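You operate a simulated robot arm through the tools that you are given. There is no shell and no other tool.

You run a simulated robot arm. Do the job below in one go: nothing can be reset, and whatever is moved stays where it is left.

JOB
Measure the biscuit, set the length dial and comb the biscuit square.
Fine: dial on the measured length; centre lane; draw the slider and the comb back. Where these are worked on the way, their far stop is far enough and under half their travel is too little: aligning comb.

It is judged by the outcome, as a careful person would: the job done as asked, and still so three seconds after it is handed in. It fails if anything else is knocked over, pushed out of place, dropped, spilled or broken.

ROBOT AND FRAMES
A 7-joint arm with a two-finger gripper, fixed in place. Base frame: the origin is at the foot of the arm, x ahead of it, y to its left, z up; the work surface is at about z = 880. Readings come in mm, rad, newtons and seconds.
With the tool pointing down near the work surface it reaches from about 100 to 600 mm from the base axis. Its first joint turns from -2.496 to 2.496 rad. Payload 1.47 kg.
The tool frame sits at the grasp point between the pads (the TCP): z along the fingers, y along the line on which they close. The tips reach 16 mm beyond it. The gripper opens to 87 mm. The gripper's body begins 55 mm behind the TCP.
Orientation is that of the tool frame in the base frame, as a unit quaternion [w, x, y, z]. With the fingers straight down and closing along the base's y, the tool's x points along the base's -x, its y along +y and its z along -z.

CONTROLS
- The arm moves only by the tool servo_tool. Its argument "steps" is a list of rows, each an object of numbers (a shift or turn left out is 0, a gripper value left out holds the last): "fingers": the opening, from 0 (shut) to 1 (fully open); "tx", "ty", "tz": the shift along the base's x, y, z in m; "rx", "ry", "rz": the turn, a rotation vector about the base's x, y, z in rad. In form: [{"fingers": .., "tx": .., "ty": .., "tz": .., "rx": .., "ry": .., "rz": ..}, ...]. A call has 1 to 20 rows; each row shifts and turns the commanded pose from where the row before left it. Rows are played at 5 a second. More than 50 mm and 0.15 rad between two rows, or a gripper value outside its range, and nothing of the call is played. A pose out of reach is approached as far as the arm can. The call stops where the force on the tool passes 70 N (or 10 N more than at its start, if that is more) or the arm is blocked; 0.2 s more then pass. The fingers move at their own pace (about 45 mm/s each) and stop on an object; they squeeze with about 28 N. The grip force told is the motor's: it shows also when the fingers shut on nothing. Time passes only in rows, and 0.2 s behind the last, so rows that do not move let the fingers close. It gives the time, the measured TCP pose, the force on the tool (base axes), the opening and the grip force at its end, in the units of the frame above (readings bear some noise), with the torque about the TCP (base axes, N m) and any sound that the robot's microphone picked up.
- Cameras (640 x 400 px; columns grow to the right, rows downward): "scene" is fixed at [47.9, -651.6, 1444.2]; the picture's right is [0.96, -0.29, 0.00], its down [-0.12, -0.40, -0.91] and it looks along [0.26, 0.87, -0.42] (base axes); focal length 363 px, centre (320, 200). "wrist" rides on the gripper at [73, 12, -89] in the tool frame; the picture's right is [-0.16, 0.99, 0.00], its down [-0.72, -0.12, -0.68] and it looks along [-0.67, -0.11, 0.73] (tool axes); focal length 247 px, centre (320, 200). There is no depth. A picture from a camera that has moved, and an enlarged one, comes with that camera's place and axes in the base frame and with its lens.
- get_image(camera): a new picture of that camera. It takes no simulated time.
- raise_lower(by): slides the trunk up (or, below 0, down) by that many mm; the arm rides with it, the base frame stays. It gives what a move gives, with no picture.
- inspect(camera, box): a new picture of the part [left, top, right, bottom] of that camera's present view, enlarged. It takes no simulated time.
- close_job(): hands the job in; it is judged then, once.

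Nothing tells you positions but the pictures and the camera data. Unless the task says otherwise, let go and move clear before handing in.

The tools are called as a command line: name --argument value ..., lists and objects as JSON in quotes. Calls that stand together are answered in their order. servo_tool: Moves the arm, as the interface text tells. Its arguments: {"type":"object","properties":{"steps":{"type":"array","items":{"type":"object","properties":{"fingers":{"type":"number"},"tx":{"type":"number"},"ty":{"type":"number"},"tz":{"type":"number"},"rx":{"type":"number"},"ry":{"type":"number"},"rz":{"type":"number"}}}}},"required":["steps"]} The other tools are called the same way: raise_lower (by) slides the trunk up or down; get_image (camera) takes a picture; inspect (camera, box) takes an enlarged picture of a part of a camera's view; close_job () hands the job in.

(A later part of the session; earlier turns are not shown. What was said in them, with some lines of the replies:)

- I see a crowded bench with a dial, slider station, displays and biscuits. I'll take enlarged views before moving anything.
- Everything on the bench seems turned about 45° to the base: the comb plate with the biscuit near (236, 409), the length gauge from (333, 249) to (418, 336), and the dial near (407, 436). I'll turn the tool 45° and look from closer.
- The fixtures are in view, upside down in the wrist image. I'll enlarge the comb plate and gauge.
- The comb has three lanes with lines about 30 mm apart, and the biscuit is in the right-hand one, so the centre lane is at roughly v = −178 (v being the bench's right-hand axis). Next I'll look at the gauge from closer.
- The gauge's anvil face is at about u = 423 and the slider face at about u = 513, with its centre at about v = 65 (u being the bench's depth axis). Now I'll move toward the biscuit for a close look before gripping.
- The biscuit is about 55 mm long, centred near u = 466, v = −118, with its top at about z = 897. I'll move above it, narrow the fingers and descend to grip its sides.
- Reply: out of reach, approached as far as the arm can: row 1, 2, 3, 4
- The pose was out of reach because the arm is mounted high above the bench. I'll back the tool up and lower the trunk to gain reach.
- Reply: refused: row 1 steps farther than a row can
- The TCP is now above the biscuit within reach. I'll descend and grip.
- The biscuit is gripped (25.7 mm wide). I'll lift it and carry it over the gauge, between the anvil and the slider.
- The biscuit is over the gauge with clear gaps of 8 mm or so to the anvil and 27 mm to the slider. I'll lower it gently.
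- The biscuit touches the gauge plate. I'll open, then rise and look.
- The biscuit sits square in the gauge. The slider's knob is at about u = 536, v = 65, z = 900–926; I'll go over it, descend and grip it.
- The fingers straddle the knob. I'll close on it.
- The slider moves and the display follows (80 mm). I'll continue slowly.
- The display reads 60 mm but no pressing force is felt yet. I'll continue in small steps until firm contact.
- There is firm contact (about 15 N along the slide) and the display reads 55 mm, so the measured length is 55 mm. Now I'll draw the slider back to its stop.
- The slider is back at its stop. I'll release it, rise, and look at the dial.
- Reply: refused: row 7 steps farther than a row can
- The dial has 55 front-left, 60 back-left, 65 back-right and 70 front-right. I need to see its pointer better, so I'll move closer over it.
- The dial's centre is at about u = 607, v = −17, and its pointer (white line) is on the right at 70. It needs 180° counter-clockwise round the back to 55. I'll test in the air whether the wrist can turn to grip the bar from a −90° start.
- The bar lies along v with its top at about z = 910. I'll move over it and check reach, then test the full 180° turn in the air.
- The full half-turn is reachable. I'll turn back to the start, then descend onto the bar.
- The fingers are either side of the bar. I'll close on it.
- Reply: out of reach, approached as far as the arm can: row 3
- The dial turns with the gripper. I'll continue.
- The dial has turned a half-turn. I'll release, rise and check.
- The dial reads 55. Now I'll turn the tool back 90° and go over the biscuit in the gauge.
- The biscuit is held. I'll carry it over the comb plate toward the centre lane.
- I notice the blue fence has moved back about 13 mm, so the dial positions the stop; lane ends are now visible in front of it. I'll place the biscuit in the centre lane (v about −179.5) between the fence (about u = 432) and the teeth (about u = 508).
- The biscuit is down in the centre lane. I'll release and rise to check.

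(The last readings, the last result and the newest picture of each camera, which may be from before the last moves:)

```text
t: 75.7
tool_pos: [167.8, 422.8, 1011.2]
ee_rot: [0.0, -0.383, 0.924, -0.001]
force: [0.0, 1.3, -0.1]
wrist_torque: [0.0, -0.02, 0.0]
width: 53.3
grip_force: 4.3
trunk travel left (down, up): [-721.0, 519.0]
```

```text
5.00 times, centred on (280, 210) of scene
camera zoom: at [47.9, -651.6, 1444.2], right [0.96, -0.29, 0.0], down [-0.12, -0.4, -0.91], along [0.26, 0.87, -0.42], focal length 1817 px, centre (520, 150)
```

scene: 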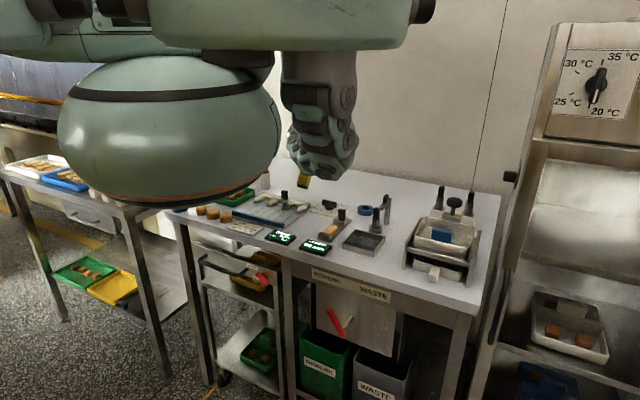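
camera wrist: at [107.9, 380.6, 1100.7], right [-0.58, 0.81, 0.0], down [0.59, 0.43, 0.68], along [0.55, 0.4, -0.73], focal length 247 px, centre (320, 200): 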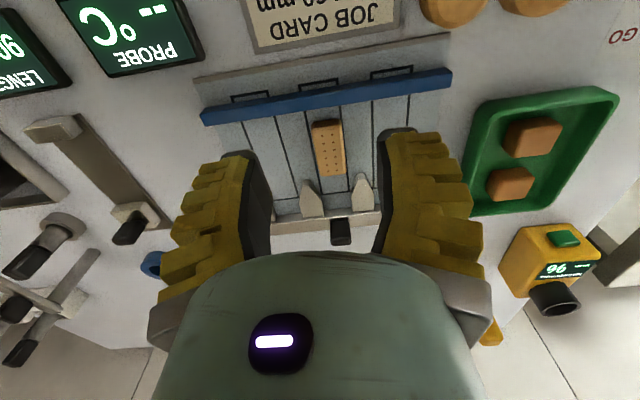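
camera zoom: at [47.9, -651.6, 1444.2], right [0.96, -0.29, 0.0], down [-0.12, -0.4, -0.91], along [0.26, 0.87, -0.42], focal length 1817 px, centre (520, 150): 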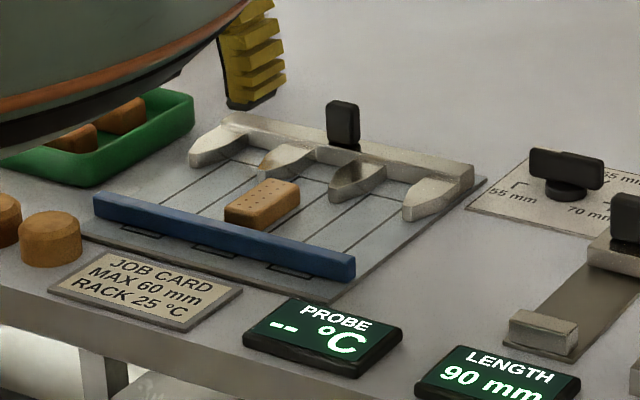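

The biscuit lies in the centre lane. The comb's knob is at about u = 571, v = −181, with its top at z = 926; I'll go above it.

servo_tool --steps '[{"tx": 0.027, "ty": 0.0273}, {"tx": 0.027, "ty": 0.0273}, {"tx": 0.027, "ty": 0.0273}, {"tx": 0.027, "ty": 0.0273}, {"tz": -0.03}, {"tz": -0.015}, {}]'

get_image --camera "wrist"

inspect --camera "scene" --box '[220, 170, 340, 250]'

```text
t: 77.3
tool_pos: [260.4, 492.4, 971.9]
ee_rot: [0.0, -0.382, 0.924, 0.001]
force: [0.0, -0.1, -1.2]
wrist_torque: [0.04, -0.03, -0.01]
width: 53.5
grip_force: 3.9
out of reach, approached as far as the arm can: row 4, 5
trunk travel left (down, up): [-721.0, 519.0]
```

```text
taken
camera wrist: at [200.9, 448.5, 1060.3], right [-0.59, 0.81, 0.0], down [0.59, 0.43, 0.68], along [0.55, 0.4, -0.73], focal length 247 px, centre (320, 200)
```

wrist: 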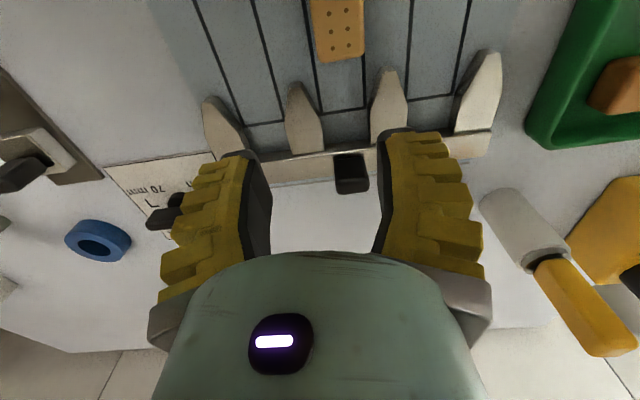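

```text
5.00 times, centred on (280, 210) of scene
camera zoom: at [47.9, -651.6, 1444.2], right [0.96, -0.29, 0.0], down [-0.12, -0.4, -0.91], along [0.26, 0.87, -0.42], focal length 1817 px, centre (520, 150)
```

zoom: 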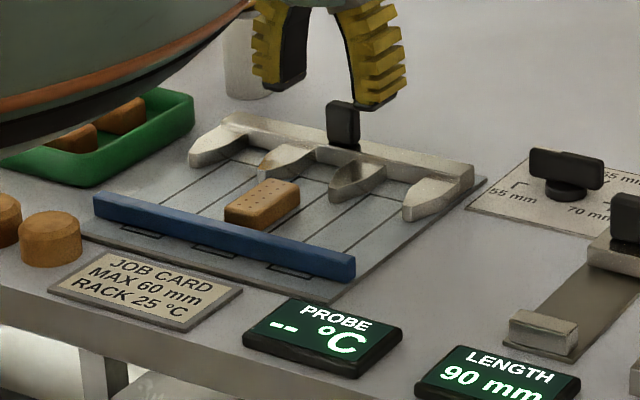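

This corner is out of reach at the current trunk height. I'll lift the tool back and lower the trunk a further 100 mm.

servo_tool --steps '[{"tx": -0.015, "ty": -0.015, "tz": 0.03}, {"tx": -0.015, "ty": -0.015, "tz": 0.03}, {"tx": -0.015, "ty": -0.015, "tz": 0.03}, {"tx": -0.015, "ty": -0.015, "tz": 0.03}, {}]'

raise_lower --by -100

get_image --camera "scene"

get_image --camera "wrist"

```text
t: 78.5
tool_pos: [206.0, 436.2, 1082.0]
ee_rot: [0.0, -0.382, 0.924, 0.0]
force: [-0.4, 0.9, -0.4]
wrist_torque: [0.03, -0.01, 0.0]
width: 53.3
grip_force: 3.8
out of reach, approached as far as the arm can: row 4
trunk travel left (down, up): [-721.0, 519.0]
```

```text
t: 79.8
tool_pos: [205.1, 436.6, 983.2]
ee_rot: [0.0, -0.382, 0.924, -0.001]
force: [-0.3, -0.5, 0.6]
wrist_torque: [0.01, -0.02, -0.03]
width: 53.4
grip_force: 3.7
trunk travel left (down, up): [-621.0, 619.0]
```

```text
taken
```

scene: 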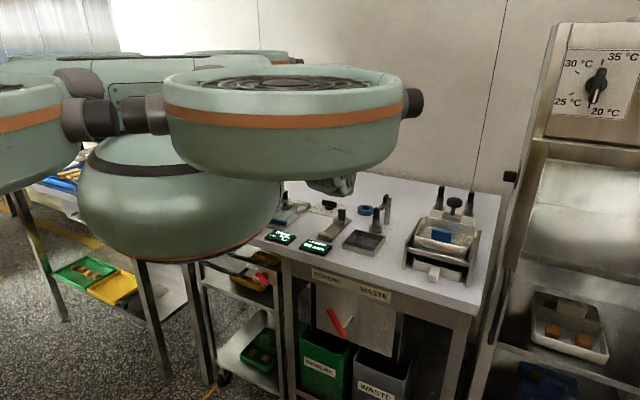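

```text
taken
camera wrist: at [146.0, 394.1, 1071.1], right [-0.59, 0.81, 0.0], down [0.59, 0.43, 0.68], along [0.55, 0.4, -0.73], focal length 247 px, centre (320, 200)
```

wrist: 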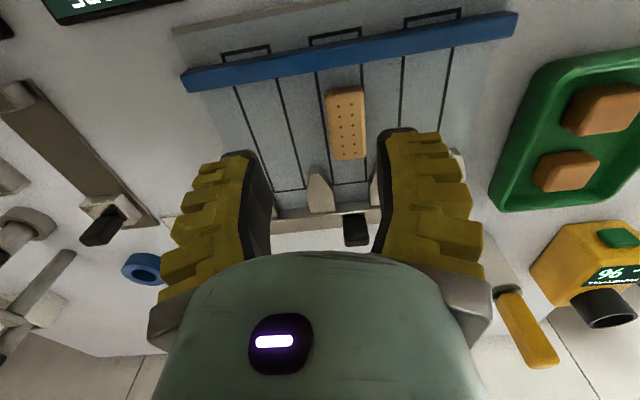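

servo_tool --steps '[{"tx": 0.0235, "ty": 0.0318}, {"tx": 0.0235, "ty": 0.0318}, {"tx": 0.0235, "ty": 0.0318}, {"tz": -0.018}, {}]'

get_image --camera "wrist"

inspect --camera "wrist" --box '[220, 20, 440, 220]'

```text
t: 81.0
tool_pos: [277.9, 505.0, 969.3]
ee_rot: [0.0, -0.382, 0.924, 0.001]
force: [0.1, 0.5, 0.7]
wrist_torque: [-0.02, 0.0, 0.02]
width: 53.2
grip_force: 4.0
out of reach, approached as far as the arm can: row 3
trunk travel left (down, up): [-621.0, 619.0]
```

```text
taken
camera wrist: at [217.6, 462.6, 1057.9], right [-0.58, 0.81, 0.0], down [0.59, 0.43, 0.68], along [0.55, 0.4, -0.73], focal length 247 px, centre (320, 200)
```

wrist: 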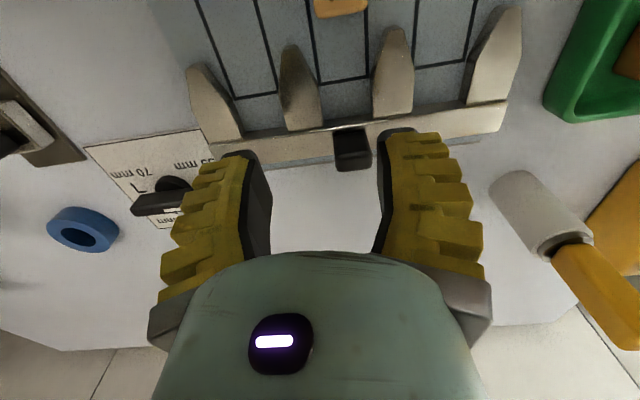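

```text
2.00 times, centred on (330, 120) of wrist
camera zoom: at [217.6, 462.6, 1057.9], right [-0.58, 0.81, 0.0], down [0.59, 0.43, 0.68], along [0.55, 0.4, -0.73], focal length 494 px, centre (300, 360)
```

zoom: 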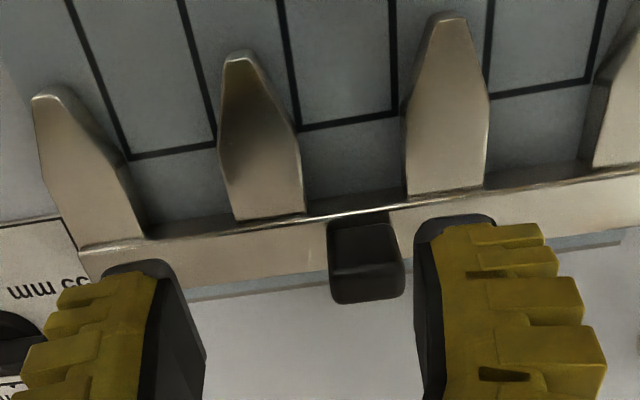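

servo_tool --steps '[{"tx": -0.001, "ty": 0.013}, {"tx": -0.001, "ty": 0.013}, {}]'

```text
t: 81.8
tool_pos: [273.8, 506.7, 969.7]
ee_rot: [0.0, -0.383, 0.924, 0.001]
force: [0.0, 0.8, -0.1]
wrist_torque: [-0.01, -0.02, -0.02]
width: 53.4
grip_force: 3.8
out of reach, approached as far as the arm can: row 1, 2
trunk travel left (down, up): [-621.0, 619.0]
```

The arm stops about 25 mm short here with the tool straight down. I'll tilt the fingers outward by 0.3 rad so the wrist can stay closer, then move over the knob.

servo_tool --steps '[{"rx": 0.0707, "ry": -0.0707, "tz": 0.005}, {"rx": 0.0707, "ry": -0.0707}, {"rx": 0.0707, "ry": -0.0707}, {}, {"tx": 0.001, "ty": 0.0127}, {"tx": 0.001, "ty": 0.0127}, {}]'

get_image --camera "wrist"

inspect --camera "scene" --box '[240, 170, 360, 250]'

```text
t: 83.4
tool_pos: [275.0, 531.6, 975.8]
ee_rot: [0.138, -0.378, 0.914, 0.058]
force: [0.6, 1.0, 0.8]
wrist_torque: [0.01, 0.0, 0.0]
width: 53.4
grip_force: 3.5
trunk travel left (down, up): [-621.0, 619.0]
```

```text
taken
camera wrist: at [198.5, 473.0, 1038.4], right [-0.59, 0.81, 0.05], down [0.43, 0.26, 0.86], along [0.68, 0.53, -0.5], focal length 247 px, centre (320, 200)
```

wrist: 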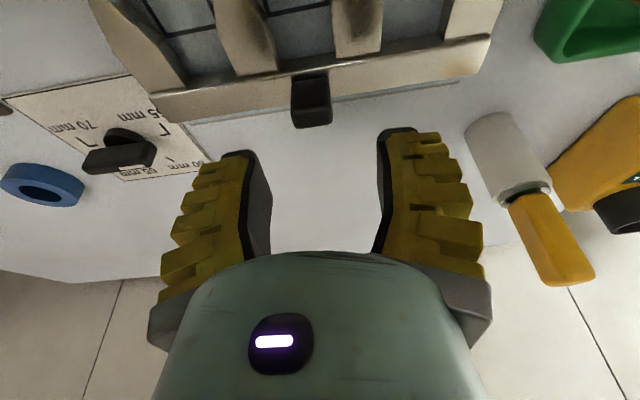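

```text
5.00 times, centred on (300, 210) of scene
camera zoom: at [47.9, -651.6, 1444.2], right [0.96, -0.29, 0.0], down [-0.12, -0.4, -0.91], along [0.26, 0.87, -0.42], focal length 1817 px, centre (420, 150)
```

zoom: 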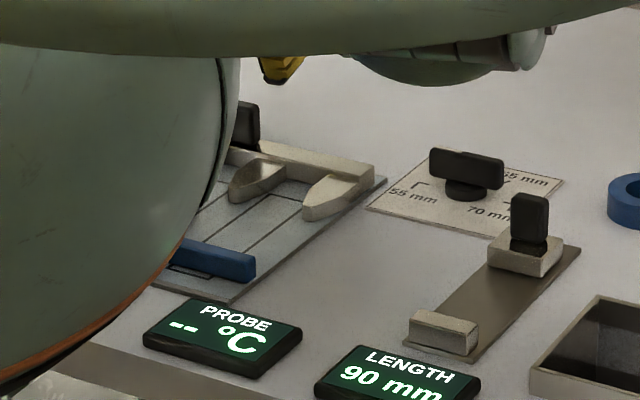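

The TCP is over the knob with the tilted tool. I'll descend around it.

servo_tool --steps '[{"tx": 0.0007, "ty": 0.0003, "tz": -0.02}, {"tz": -0.02}, {"tz": -0.01}, {}]'

get_image --camera "wrist"

```text
t: 84.4
tool_pos: [275.6, 531.7, 924.2]
ee_rot: [0.138, -0.378, 0.914, 0.057]
force: [-0.7, 0.0, 0.3]
wrist_torque: [0.01, 0.01, -0.01]
width: 53.2
grip_force: 3.9
trunk travel left (down, up): [-621.0, 619.0]
```

```text
taken
camera wrist: at [199.7, 473.3, 987.6], right [-0.59, 0.81, 0.05], down [0.43, 0.26, 0.86], along [0.68, 0.53, -0.5], focal length 247 px, centre (320, 200)
```

wrist: 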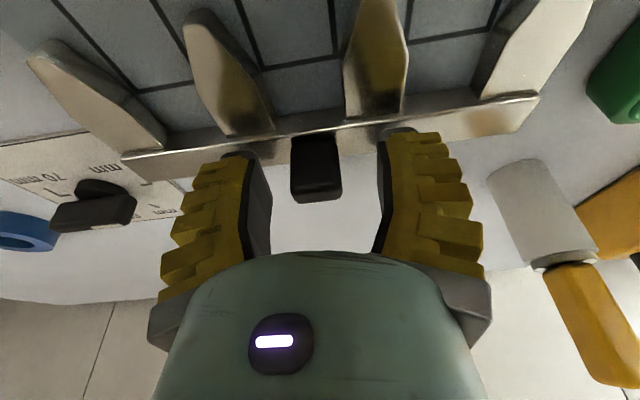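

servo_tool --steps '[{"fingers": 0.35, "tz": -0.001}, {"fingers": 0.0}, {}, {}, {}, {}]'

get_image --camera "wrist"

```text
t: 85.8
tool_pos: [277.3, 531.3, 924.8]
ee_rot: [0.138, -0.378, 0.914, 0.057]
force: [0.4, -11.5, 15.2]
wrist_torque: [-0.28, 0.14, 0.03]
width: 19.8
grip_force: 30.1
trunk travel left (down, up): [-621.0, 619.0]
```

```text
taken
camera wrist: at [200.5, 472.1, 986.9], right [-0.59, 0.81, 0.05], down [0.43, 0.26, 0.86], along [0.68, 0.53, -0.5], focal length 247 px, centre (320, 200)
```

wrist: 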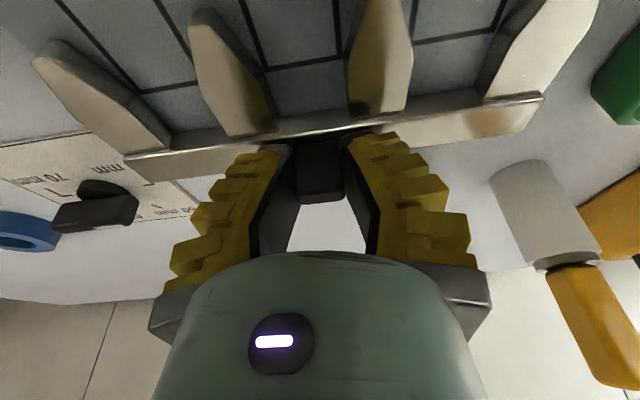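

Knob gripped. Now I'll push the comb toward the fence in steps.

servo_tool --steps '[{"tx": -0.0035, "ty": -0.0035}, {"tx": -0.0035, "ty": -0.0035}, {"tx": -0.0035, "ty": -0.0035}, {"tx": -0.0035, "ty": -0.0035}, {}]'

get_image --camera "wrist"

```text
t: 87.0
tool_pos: [262.2, 518.6, 923.6]
ee_rot: [0.14, -0.378, 0.913, 0.058]
force: [6.1, -3.5, 10.4]
wrist_torque: [0.28, -0.38, 0.05]
width: 16.6
grip_force: 29.5
trunk travel left (down, up): [-621.0, 619.0]
```

```text
taken
camera wrist: at [187.6, 459.2, 987.5], right [-0.59, 0.81, 0.05], down [0.43, 0.26, 0.87], along [0.68, 0.53, -0.5], focal length 247 px, centre (320, 200)
```

wrist: 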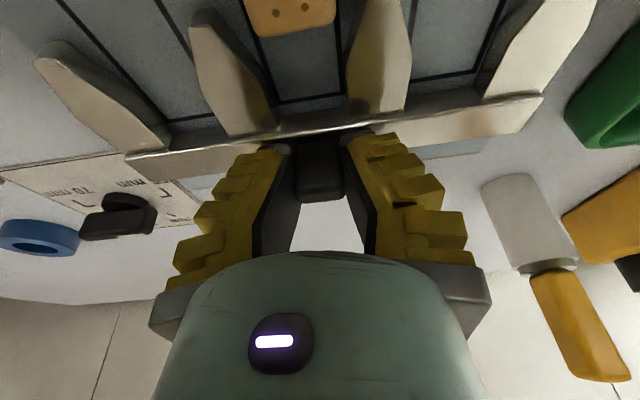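

The comb is moving and its teeth are straddling the biscuit cleanly. Continuing.

servo_tool --steps '[{"tx": -0.0025, "ty": -0.0025}, {"tx": -0.0025, "ty": -0.0025}, {"tx": -0.0025, "ty": -0.0025}, {"tx": -0.0025, "ty": -0.0025}, {}]'

get_image --camera "wrist"

```text
t: 88.2
tool_pos: [254.6, 507.9, 922.8]
ee_rot: [0.138, -0.378, 0.914, 0.057]
force: [4.8, -1.9, 10.0]
wrist_torque: [-0.18, 0.1, 0.0]
width: 16.7
grip_force: 30.3
trunk travel left (down, up): [-621.0, 619.0]
```

```text
taken
camera wrist: at [177.5, 449.0, 987.4], right [-0.59, 0.81, 0.05], down [0.43, 0.26, 0.86], along [0.68, 0.53, -0.5], focal length 247 px, centre (320, 200)
```

wrist: 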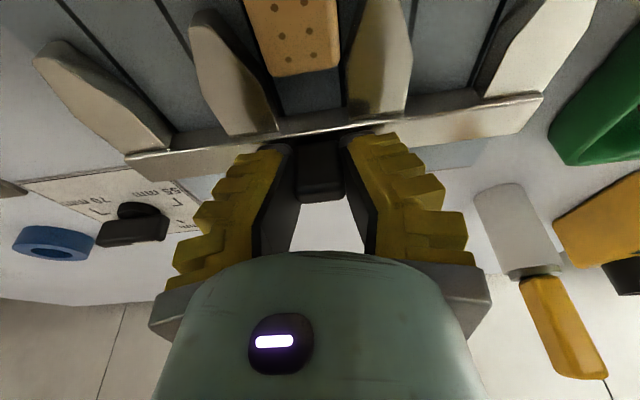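

servo_tool --steps '[{"tx": -0.002, "ty": -0.002}, {"tx": -0.002, "ty": -0.002}, {"tx": -0.002, "ty": -0.002}, {"tx": -0.002, "ty": -0.002}, {}]'

get_image --camera "wrist"

```text
t: 89.4
tool_pos: [246.3, 499.4, 923.6]
ee_rot: [0.139, -0.377, 0.914, 0.057]
force: [3.3, -1.1, 9.6]
wrist_torque: [0.23, -0.26, 0.0]
width: 16.7
grip_force: 29.8
trunk travel left (down, up): [-621.0, 619.0]
```

```text
taken
camera wrist: at [170.0, 441.4, 987.4], right [-0.59, 0.81, 0.05], down [0.43, 0.26, 0.86], along [0.68, 0.53, -0.5], focal length 247 px, centre (320, 200)
```

wrist: 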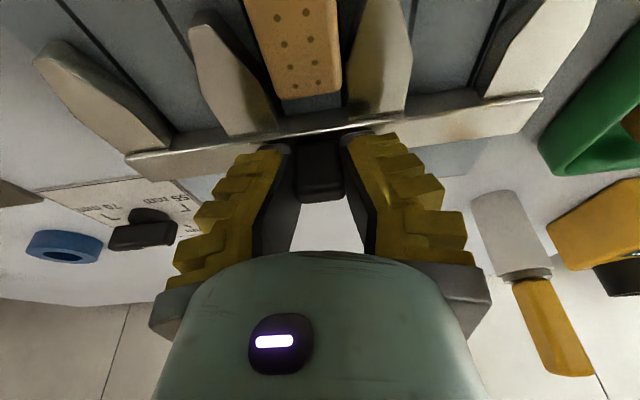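

servo_tool --steps '[{"tx": -0.002, "ty": -0.002}, {"tx": -0.002, "ty": -0.002}, {"tx": -0.002, "ty": -0.002}, {"tx": -0.0015, "ty": -0.0015}, {}]'

get_image --camera "wrist"

```text
t: 90.6
tool_pos: [239.1, 492.9, 924.4]
ee_rot: [0.139, -0.378, 0.914, 0.057]
force: [5.6, -3.2, 11.2]
wrist_torque: [0.13, -0.28, 0.03]
width: 17.1
grip_force: 30.5
trunk travel left (down, up): [-621.0, 619.0]
```

```text
taken
camera wrist: at [162.5, 434.1, 987.2], right [-0.59, 0.81, 0.05], down [0.43, 0.26, 0.86], along [0.68, 0.53, -0.5], focal length 247 px, centre (320, 200)
```

wrist: 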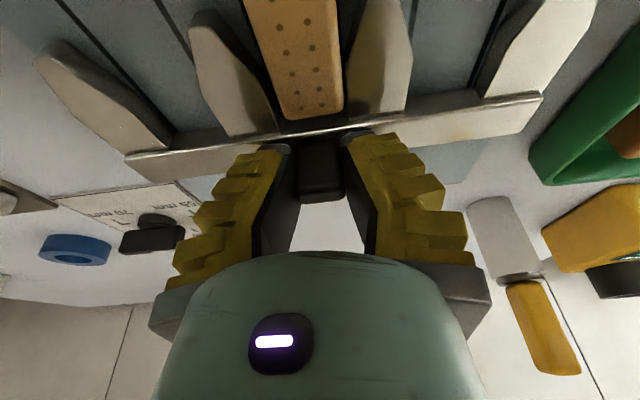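

servo_tool --steps '[{"tx": -0.0014, "ty": -0.0014}, {"tx": -0.0014, "ty": -0.0014}, {"tx": -0.0014, "ty": -0.0014}, {"tx": -0.0014, "ty": -0.0014}, {}]'

get_image --camera "wrist"

```text
t: 91.8
tool_pos: [232.9, 487.4, 925.1]
ee_rot: [0.139, -0.379, 0.913, 0.058]
force: [5.0, -2.8, 10.0]
wrist_torque: [0.17, -0.24, 0.01]
width: 17.0
grip_force: 30.5
trunk travel left (down, up): [-621.0, 619.0]
```

```text
taken
camera wrist: at [156.8, 428.1, 987.2], right [-0.59, 0.81, 0.05], down [0.43, 0.26, 0.86], along [0.68, 0.53, -0.5], focal length 247 px, centre (320, 200)
```

wrist: 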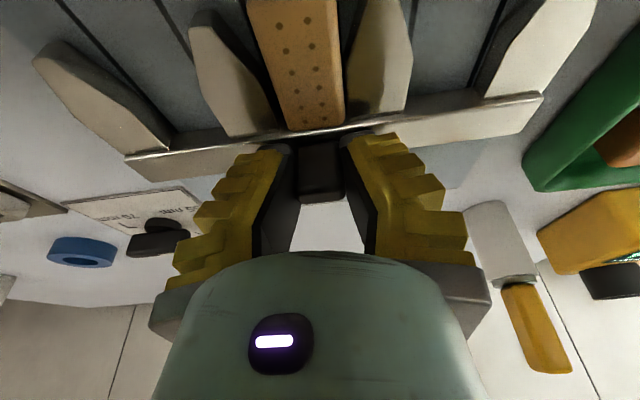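

servo_tool --steps '[{"tx": -0.0014, "ty": -0.0014}, {"tx": -0.0014, "ty": -0.0014}, {"tx": -0.0014, "ty": -0.0014}, {}]'

get_image --camera "wrist"

```text
t: 92.8
tool_pos: [228.9, 483.7, 923.0]
ee_rot: [0.138, -0.378, 0.914, 0.058]
force: [4.7, -1.5, 13.4]
wrist_torque: [-0.08, -0.04, 0.01]
width: 17.5
grip_force: 29.9
trunk travel left (down, up): [-621.0, 619.0]
```

```text
taken
camera wrist: at [152.9, 424.4, 986.8], right [-0.59, 0.81, 0.05], down [0.43, 0.26, 0.87], along [0.68, 0.53, -0.5], focal length 247 px, centre (320, 200)
```

wrist: 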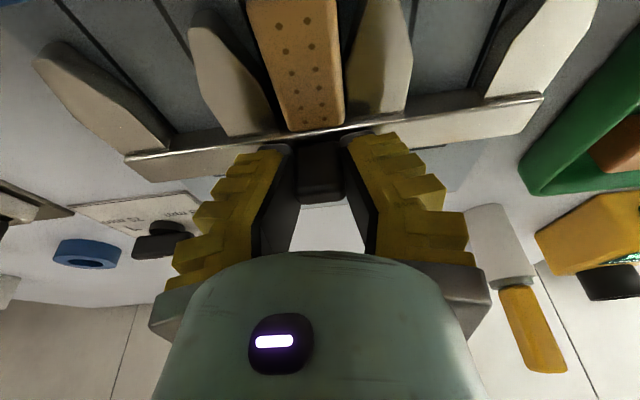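

servo_tool --steps '[{"tx": -0.0014, "ty": -0.0014}, {"tx": -0.0014, "ty": -0.0014}, {"tx": -0.0014, "ty": -0.0014}, {}]'

get_image --camera "wrist"

```text
t: 93.8
tool_pos: [223.5, 477.4, 925.0]
ee_rot: [0.138, -0.378, 0.914, 0.057]
force: [5.3, -1.6, 6.2]
wrist_torque: [0.12, -0.22, 0.06]
width: 15.9
grip_force: 30.3
trunk travel left (down, up): [-621.0, 619.0]
```

```text
taken
camera wrist: at [147.7, 419.3, 987.4], right [-0.59, 0.81, 0.05], down [0.43, 0.26, 0.86], along [0.68, 0.53, -0.5], focal length 247 px, centre (320, 200)
```

wrist: 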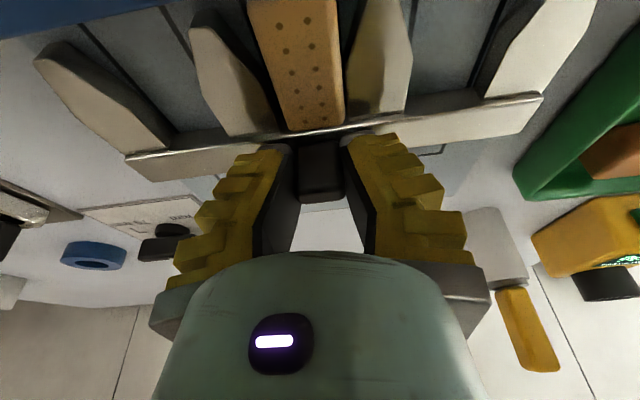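

servo_tool --steps '[{"tx": -0.001, "ty": -0.001}, {"tx": -0.001, "ty": -0.001}, {}]'

get_image --camera "wrist"

```text
t: 94.6
tool_pos: [223.6, 477.9, 924.9]
ee_rot: [0.14, -0.377, 0.914, 0.058]
force: [8.7, 4.7, -1.2]
wrist_torque: [-0.24, 0.27, -0.06]
width: 13.7
grip_force: 30.3
trunk travel left (down, up): [-621.0, 619.0]
```

```text
taken
camera wrist: at [146.7, 418.4, 987.8], right [-0.59, 0.81, 0.05], down [0.43, 0.26, 0.87], along [0.69, 0.53, -0.5], focal length 247 px, centre (320, 200)
```

wrist: 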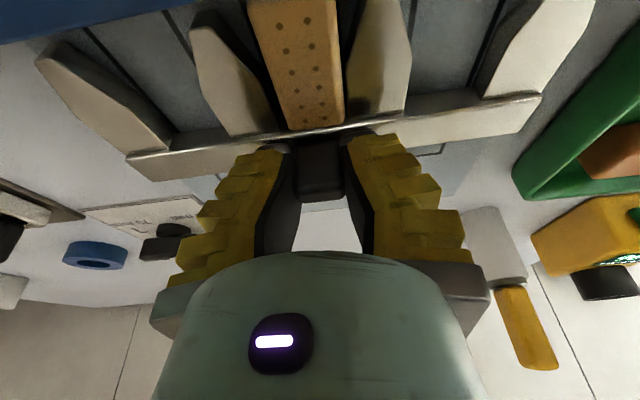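

servo_tool --steps '[{"tx": -0.0014, "ty": -0.0014}, {"tx": -0.0014, "ty": -0.0014}, {}]'

inspect --camera "wrist" --box '[0, 0, 480, 300]'

```text
t: 95.4
tool_pos: [222.8, 477.8, 925.5]
ee_rot: [0.142, -0.377, 0.914, 0.058]
force: [14.8, 12.9, -4.1]
wrist_torque: [0.07, -0.05, 0.03]
width: 12.7
grip_force: 30.3
trunk travel left (down, up): [-621.0, 619.0]
```

```text
1.33 times, centred on (240, 150) of wrist
camera zoom: at [145.8, 417.5, 987.9], right [-0.59, 0.81, 0.05], down [0.43, 0.26, 0.87], along [0.69, 0.53, -0.5], focal length 329 px, centre (427, 267)
```

zoom: 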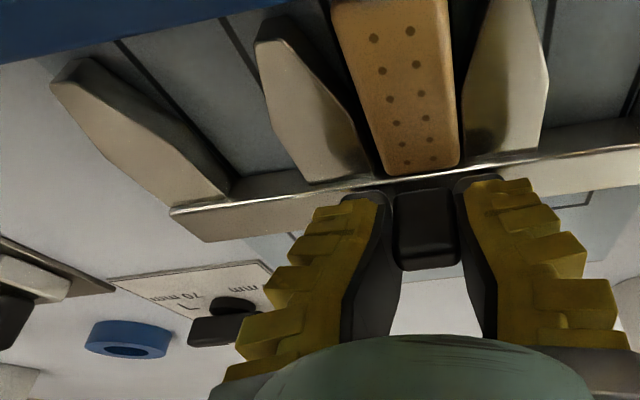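

The comb has reached its far stop against the biscuit and fence (20 N). Now I'll draw it back.

servo_tool --steps '[{"tx": 0.0015, "ty": 0.0015}, {"tx": 0.002, "ty": 0.002}, {"tx": 0.003, "ty": 0.003}, {"tx": 0.0035, "ty": 0.0035}, {"tx": 0.0035, "ty": 0.0035}, {"tx": 0.0035, "ty": 0.0035}, {"tx": 0.0035, "ty": 0.0035}, {"tx": 0.0035, "ty": 0.0035}, {}]'

get_image --camera "wrist"

```text
t: 97.4
tool_pos: [242.9, 498.0, 922.3]
ee_rot: [0.139, -0.378, 0.914, 0.057]
force: [2.7, -5.3, 13.5]
wrist_torque: [-0.39, 0.27, 0.06]
width: 18.7
grip_force: 30.2
trunk travel left (down, up): [-621.0, 619.0]
```

```text
taken
camera wrist: at [167.1, 438.6, 986.5], right [-0.59, 0.81, 0.05], down [0.43, 0.26, 0.86], along [0.68, 0.53, -0.5], focal length 247 px, centre (320, 200)
```

wrist: 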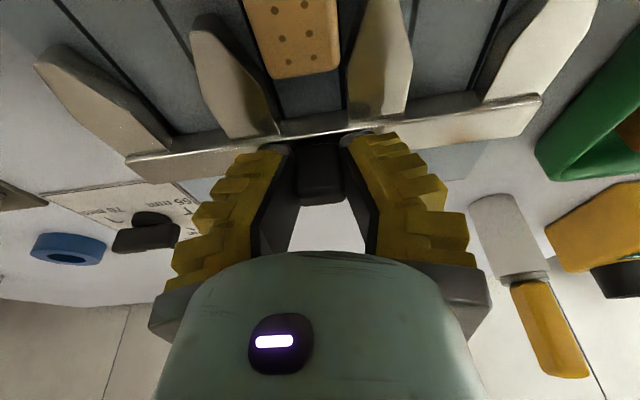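

servo_tool --steps '[{"tx": 0.0035, "ty": 0.0035, "tz": 0.0005}, {"tx": 0.0035, "ty": 0.0035}, {"tx": 0.0035, "ty": 0.0035}, {"tx": 0.0035, "ty": 0.0035}, {"tx": 0.0035, "ty": 0.0035}, {"tx": 0.0035, "ty": 0.0035}, {"tx": 0.0035, "ty": 0.0035}, {"tx": 0.0035, "ty": 0.0035}, {"tx": 0.002, "ty": 0.002}, {}]'

servo_tool --steps '[{"tx": 0.0014, "ty": 0.0014}, {"tx": 0.0014, "ty": 0.0014}, {}]'

get_image --camera "wrist"

```text
t: 99.6
tool_pos: [272.7, 526.9, 924.8]
ee_rot: [0.138, -0.378, 0.913, 0.057]
force: [1.7, -2.3, 1.2]
wrist_torque: [-0.01, -0.03, 0.02]
width: 14.9
grip_force: 30.3
trunk travel left (down, up): [-621.0, 619.0]
```

```text
t: 100.4
tool_pos: [274.6, 531.0, 923.3]
ee_rot: [0.138, -0.379, 0.913, 0.057]
force: [-0.6, -6.4, 8.1]
wrist_torque: [-0.09, 0.05, 0.03]
width: 16.7
grip_force: 30.1
trunk travel left (down, up): [-621.0, 619.0]
```

```text
taken
camera wrist: at [199.6, 471.1, 987.2], right [-0.59, 0.81, 0.05], down [0.43, 0.26, 0.86], along [0.68, 0.53, -0.5], focal length 247 px, centre (320, 200)
```

wrist: 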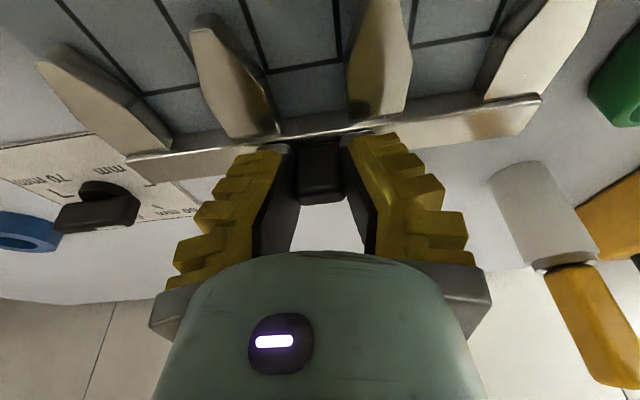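

servo_tool --steps '[{"tx": 0.0014, "ty": 0.0014}, {"tx": 0.001, "ty": 0.001}, {}]'

```text
t: 101.2
tool_pos: [276.1, 532.0, 922.1]
ee_rot: [0.137, -0.379, 0.914, 0.055]
force: [-4.3, -16.2, 13.1]
wrist_torque: [-0.33, 0.2, 0.03]
width: 20.6
grip_force: 30.1
trunk travel left (down, up): [-621.0, 619.0]
```

The comb is back at its rear stop. I'll release, rise, and back off to check everything.

servo_tool --steps '[{"fingers": 0.4}, {"fingers": 0.6}, {}, {"tz": 0.025}, {"tz": 0.04}, {"tz": 0.03, "tx": -0.02, "ty": -0.02}, {"tz": 0.02, "tx": -0.025, "ty": -0.025}, {"tx": -0.025, "ty": -0.025}, {"tx": -0.025, "ty": -0.025}, {}]'

get_image --camera "wrist"

get_image --camera "scene"

```text
t: 103.4
tool_pos: [197.0, 470.2, 1037.3]
ee_rot: [0.139, -0.378, 0.914, 0.057]
force: [1.3, 0.0, -0.4]
wrist_torque: [0.01, 0.0, 0.03]
width: 57.5
grip_force: 4.3
out of reach, approached as far as the arm can: row 8, 9
trunk travel left (down, up): [-621.0, 619.0]
```

```text
taken
camera wrist: at [120.9, 410.7, 1100.6], right [-0.59, 0.81, 0.05], down [0.43, 0.26, 0.86], along [0.68, 0.53, -0.5], focal length 247 px, centre (320, 200)
```

wrist: 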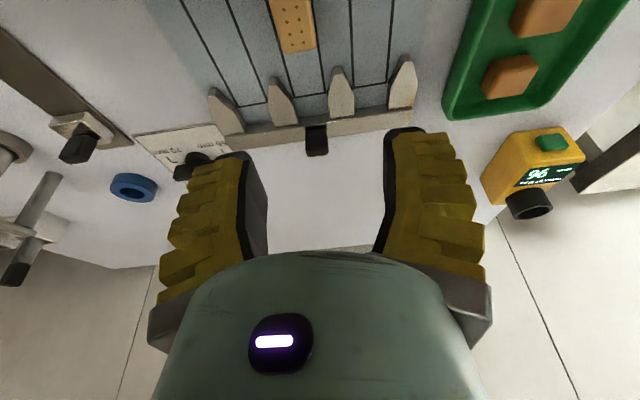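

```text
taken
```

scene: 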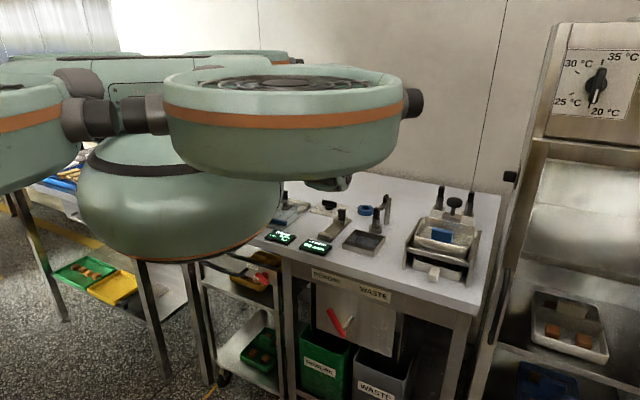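

I'll raise the trunk back up for a clear overall view.

raise_lower --by 300

get_image --camera "scene"

inspect --camera "scene" --box '[160, 150, 340, 262]'

get_image --camera "wrist"

```text
t: 106.4
tool_pos: [197.3, 469.3, 1335.5]
ee_rot: [0.137, -0.377, 0.914, 0.057]
force: [0.2, 0.1, -0.1]
wrist_torque: [0.01, -0.01, 0.0]
width: 57.5
grip_force: 3.8
trunk travel left (down, up): [-921.0, 319.0]
```

```text
taken
```

scene: 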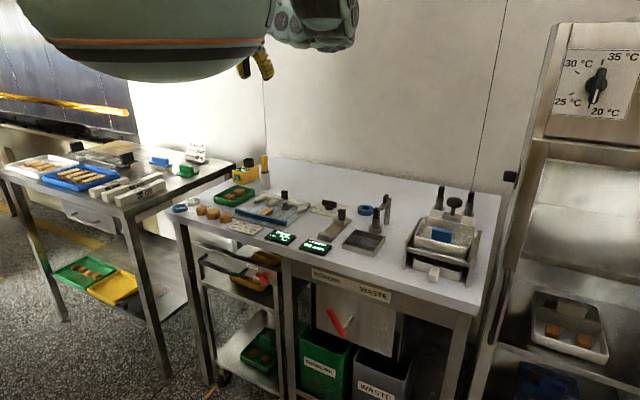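

```text
3.56 times, centred on (250, 206) of scene
camera zoom: at [47.9, -651.6, 1444.2], right [0.96, -0.29, 0.0], down [-0.12, -0.4, -0.91], along [0.26, 0.87, -0.42], focal length 1292 px, centre (569, 179)
```

zoom: 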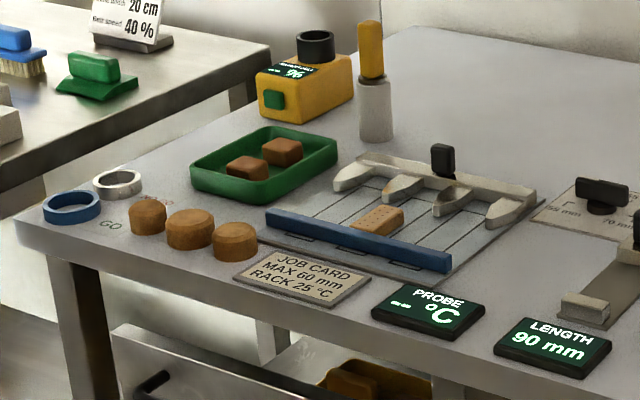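

```text
taken
camera wrist: at [121.0, 410.7, 1400.5], right [-0.59, 0.81, 0.05], down [0.43, 0.26, 0.86], along [0.68, 0.53, -0.5], focal length 247 px, centre (320, 200)
```

wrist: 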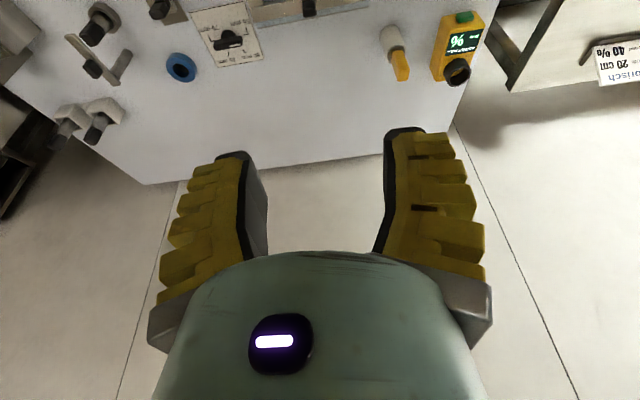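

Nothing else looks disturbed. I'll do a final close check of the biscuit, dial and slider.

inspect --camera "scene" --box '[225, 185, 305, 235]'

inspect --camera "wrist" --box '[180, 0, 280, 80]'

inspect --camera "scene" --box '[290, 185, 390, 255]'

```text
8.00 times, centred on (265, 210) of scene
camera zoom: at [47.9, -651.6, 1444.2], right [0.96, -0.29, 0.0], down [-0.12, -0.4, -0.91], along [0.26, 0.87, -0.42], focal length 2907 px, centre (760, 120)
```

zoom: 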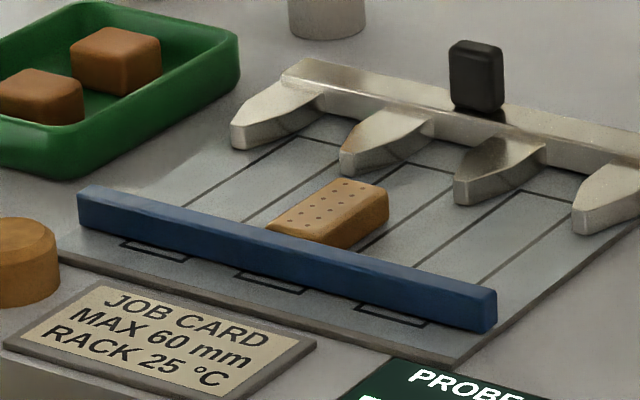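

```text
5.00 times, centred on (230, 40) of wrist
camera zoom: at [121.0, 410.7, 1400.5], right [-0.59, 0.81, 0.05], down [0.43, 0.26, 0.86], along [0.68, 0.53, -0.5], focal length 1235 px, centre (770, 1000)
```

zoom: 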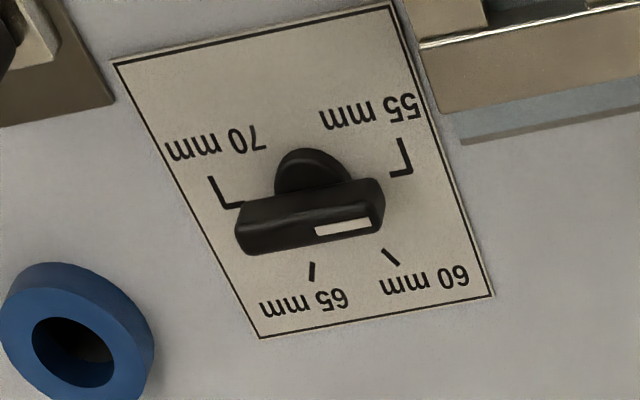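

```text
5.71 times, centred on (340, 220) of scene
camera zoom: at [47.9, -651.6, 1444.2], right [0.96, -0.29, 0.0], down [-0.12, -0.4, -0.91], along [0.26, 0.87, -0.42], focal length 2076 px, centre (206, 86)
```

zoom: 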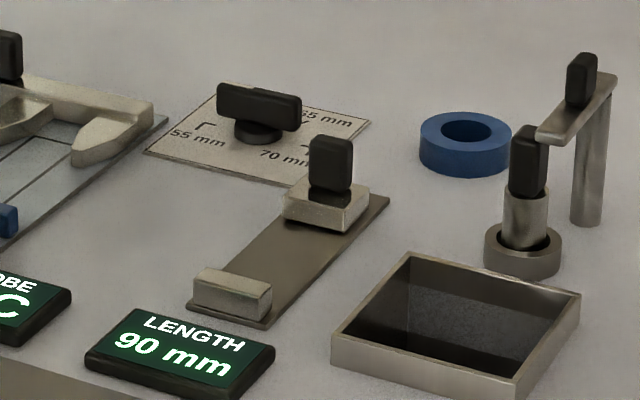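

The biscuit lies square against the fence in the centre lane and the dial points to 55 mm, the measured length. The slider (display back at 90) and the comb are both drawn back, and the arm is clear, so I'm handing in.

close_job

```text
The job is handed in.
```

The job is done and handed in. The biscuit measured 55 mm, and it now lies square against the fence in the centre lane.

- **Measurement:** I placed the biscuit in the gauge and closed the slider until it pressed firmly. The display read 55 mm. It seems to show only 5 mm steps, so that is the nearest step.
- **Dial:** it was on 70 mm; I turned it a half-turn to 55 mm. The blue fence moved back about 13 mm on its own, so the dial seems to set where the fence stands.
- **Comb:** I pushed it until it stopped with the biscuit against the fence, about 75 mm of travel.
- **Slider and comb:** both are drawn back to their rear stops, and the length display reads 90 mm again.

The final pictures showed nothing else moved or knocked over. The gripper was empty and clear of the bench when I handed in.
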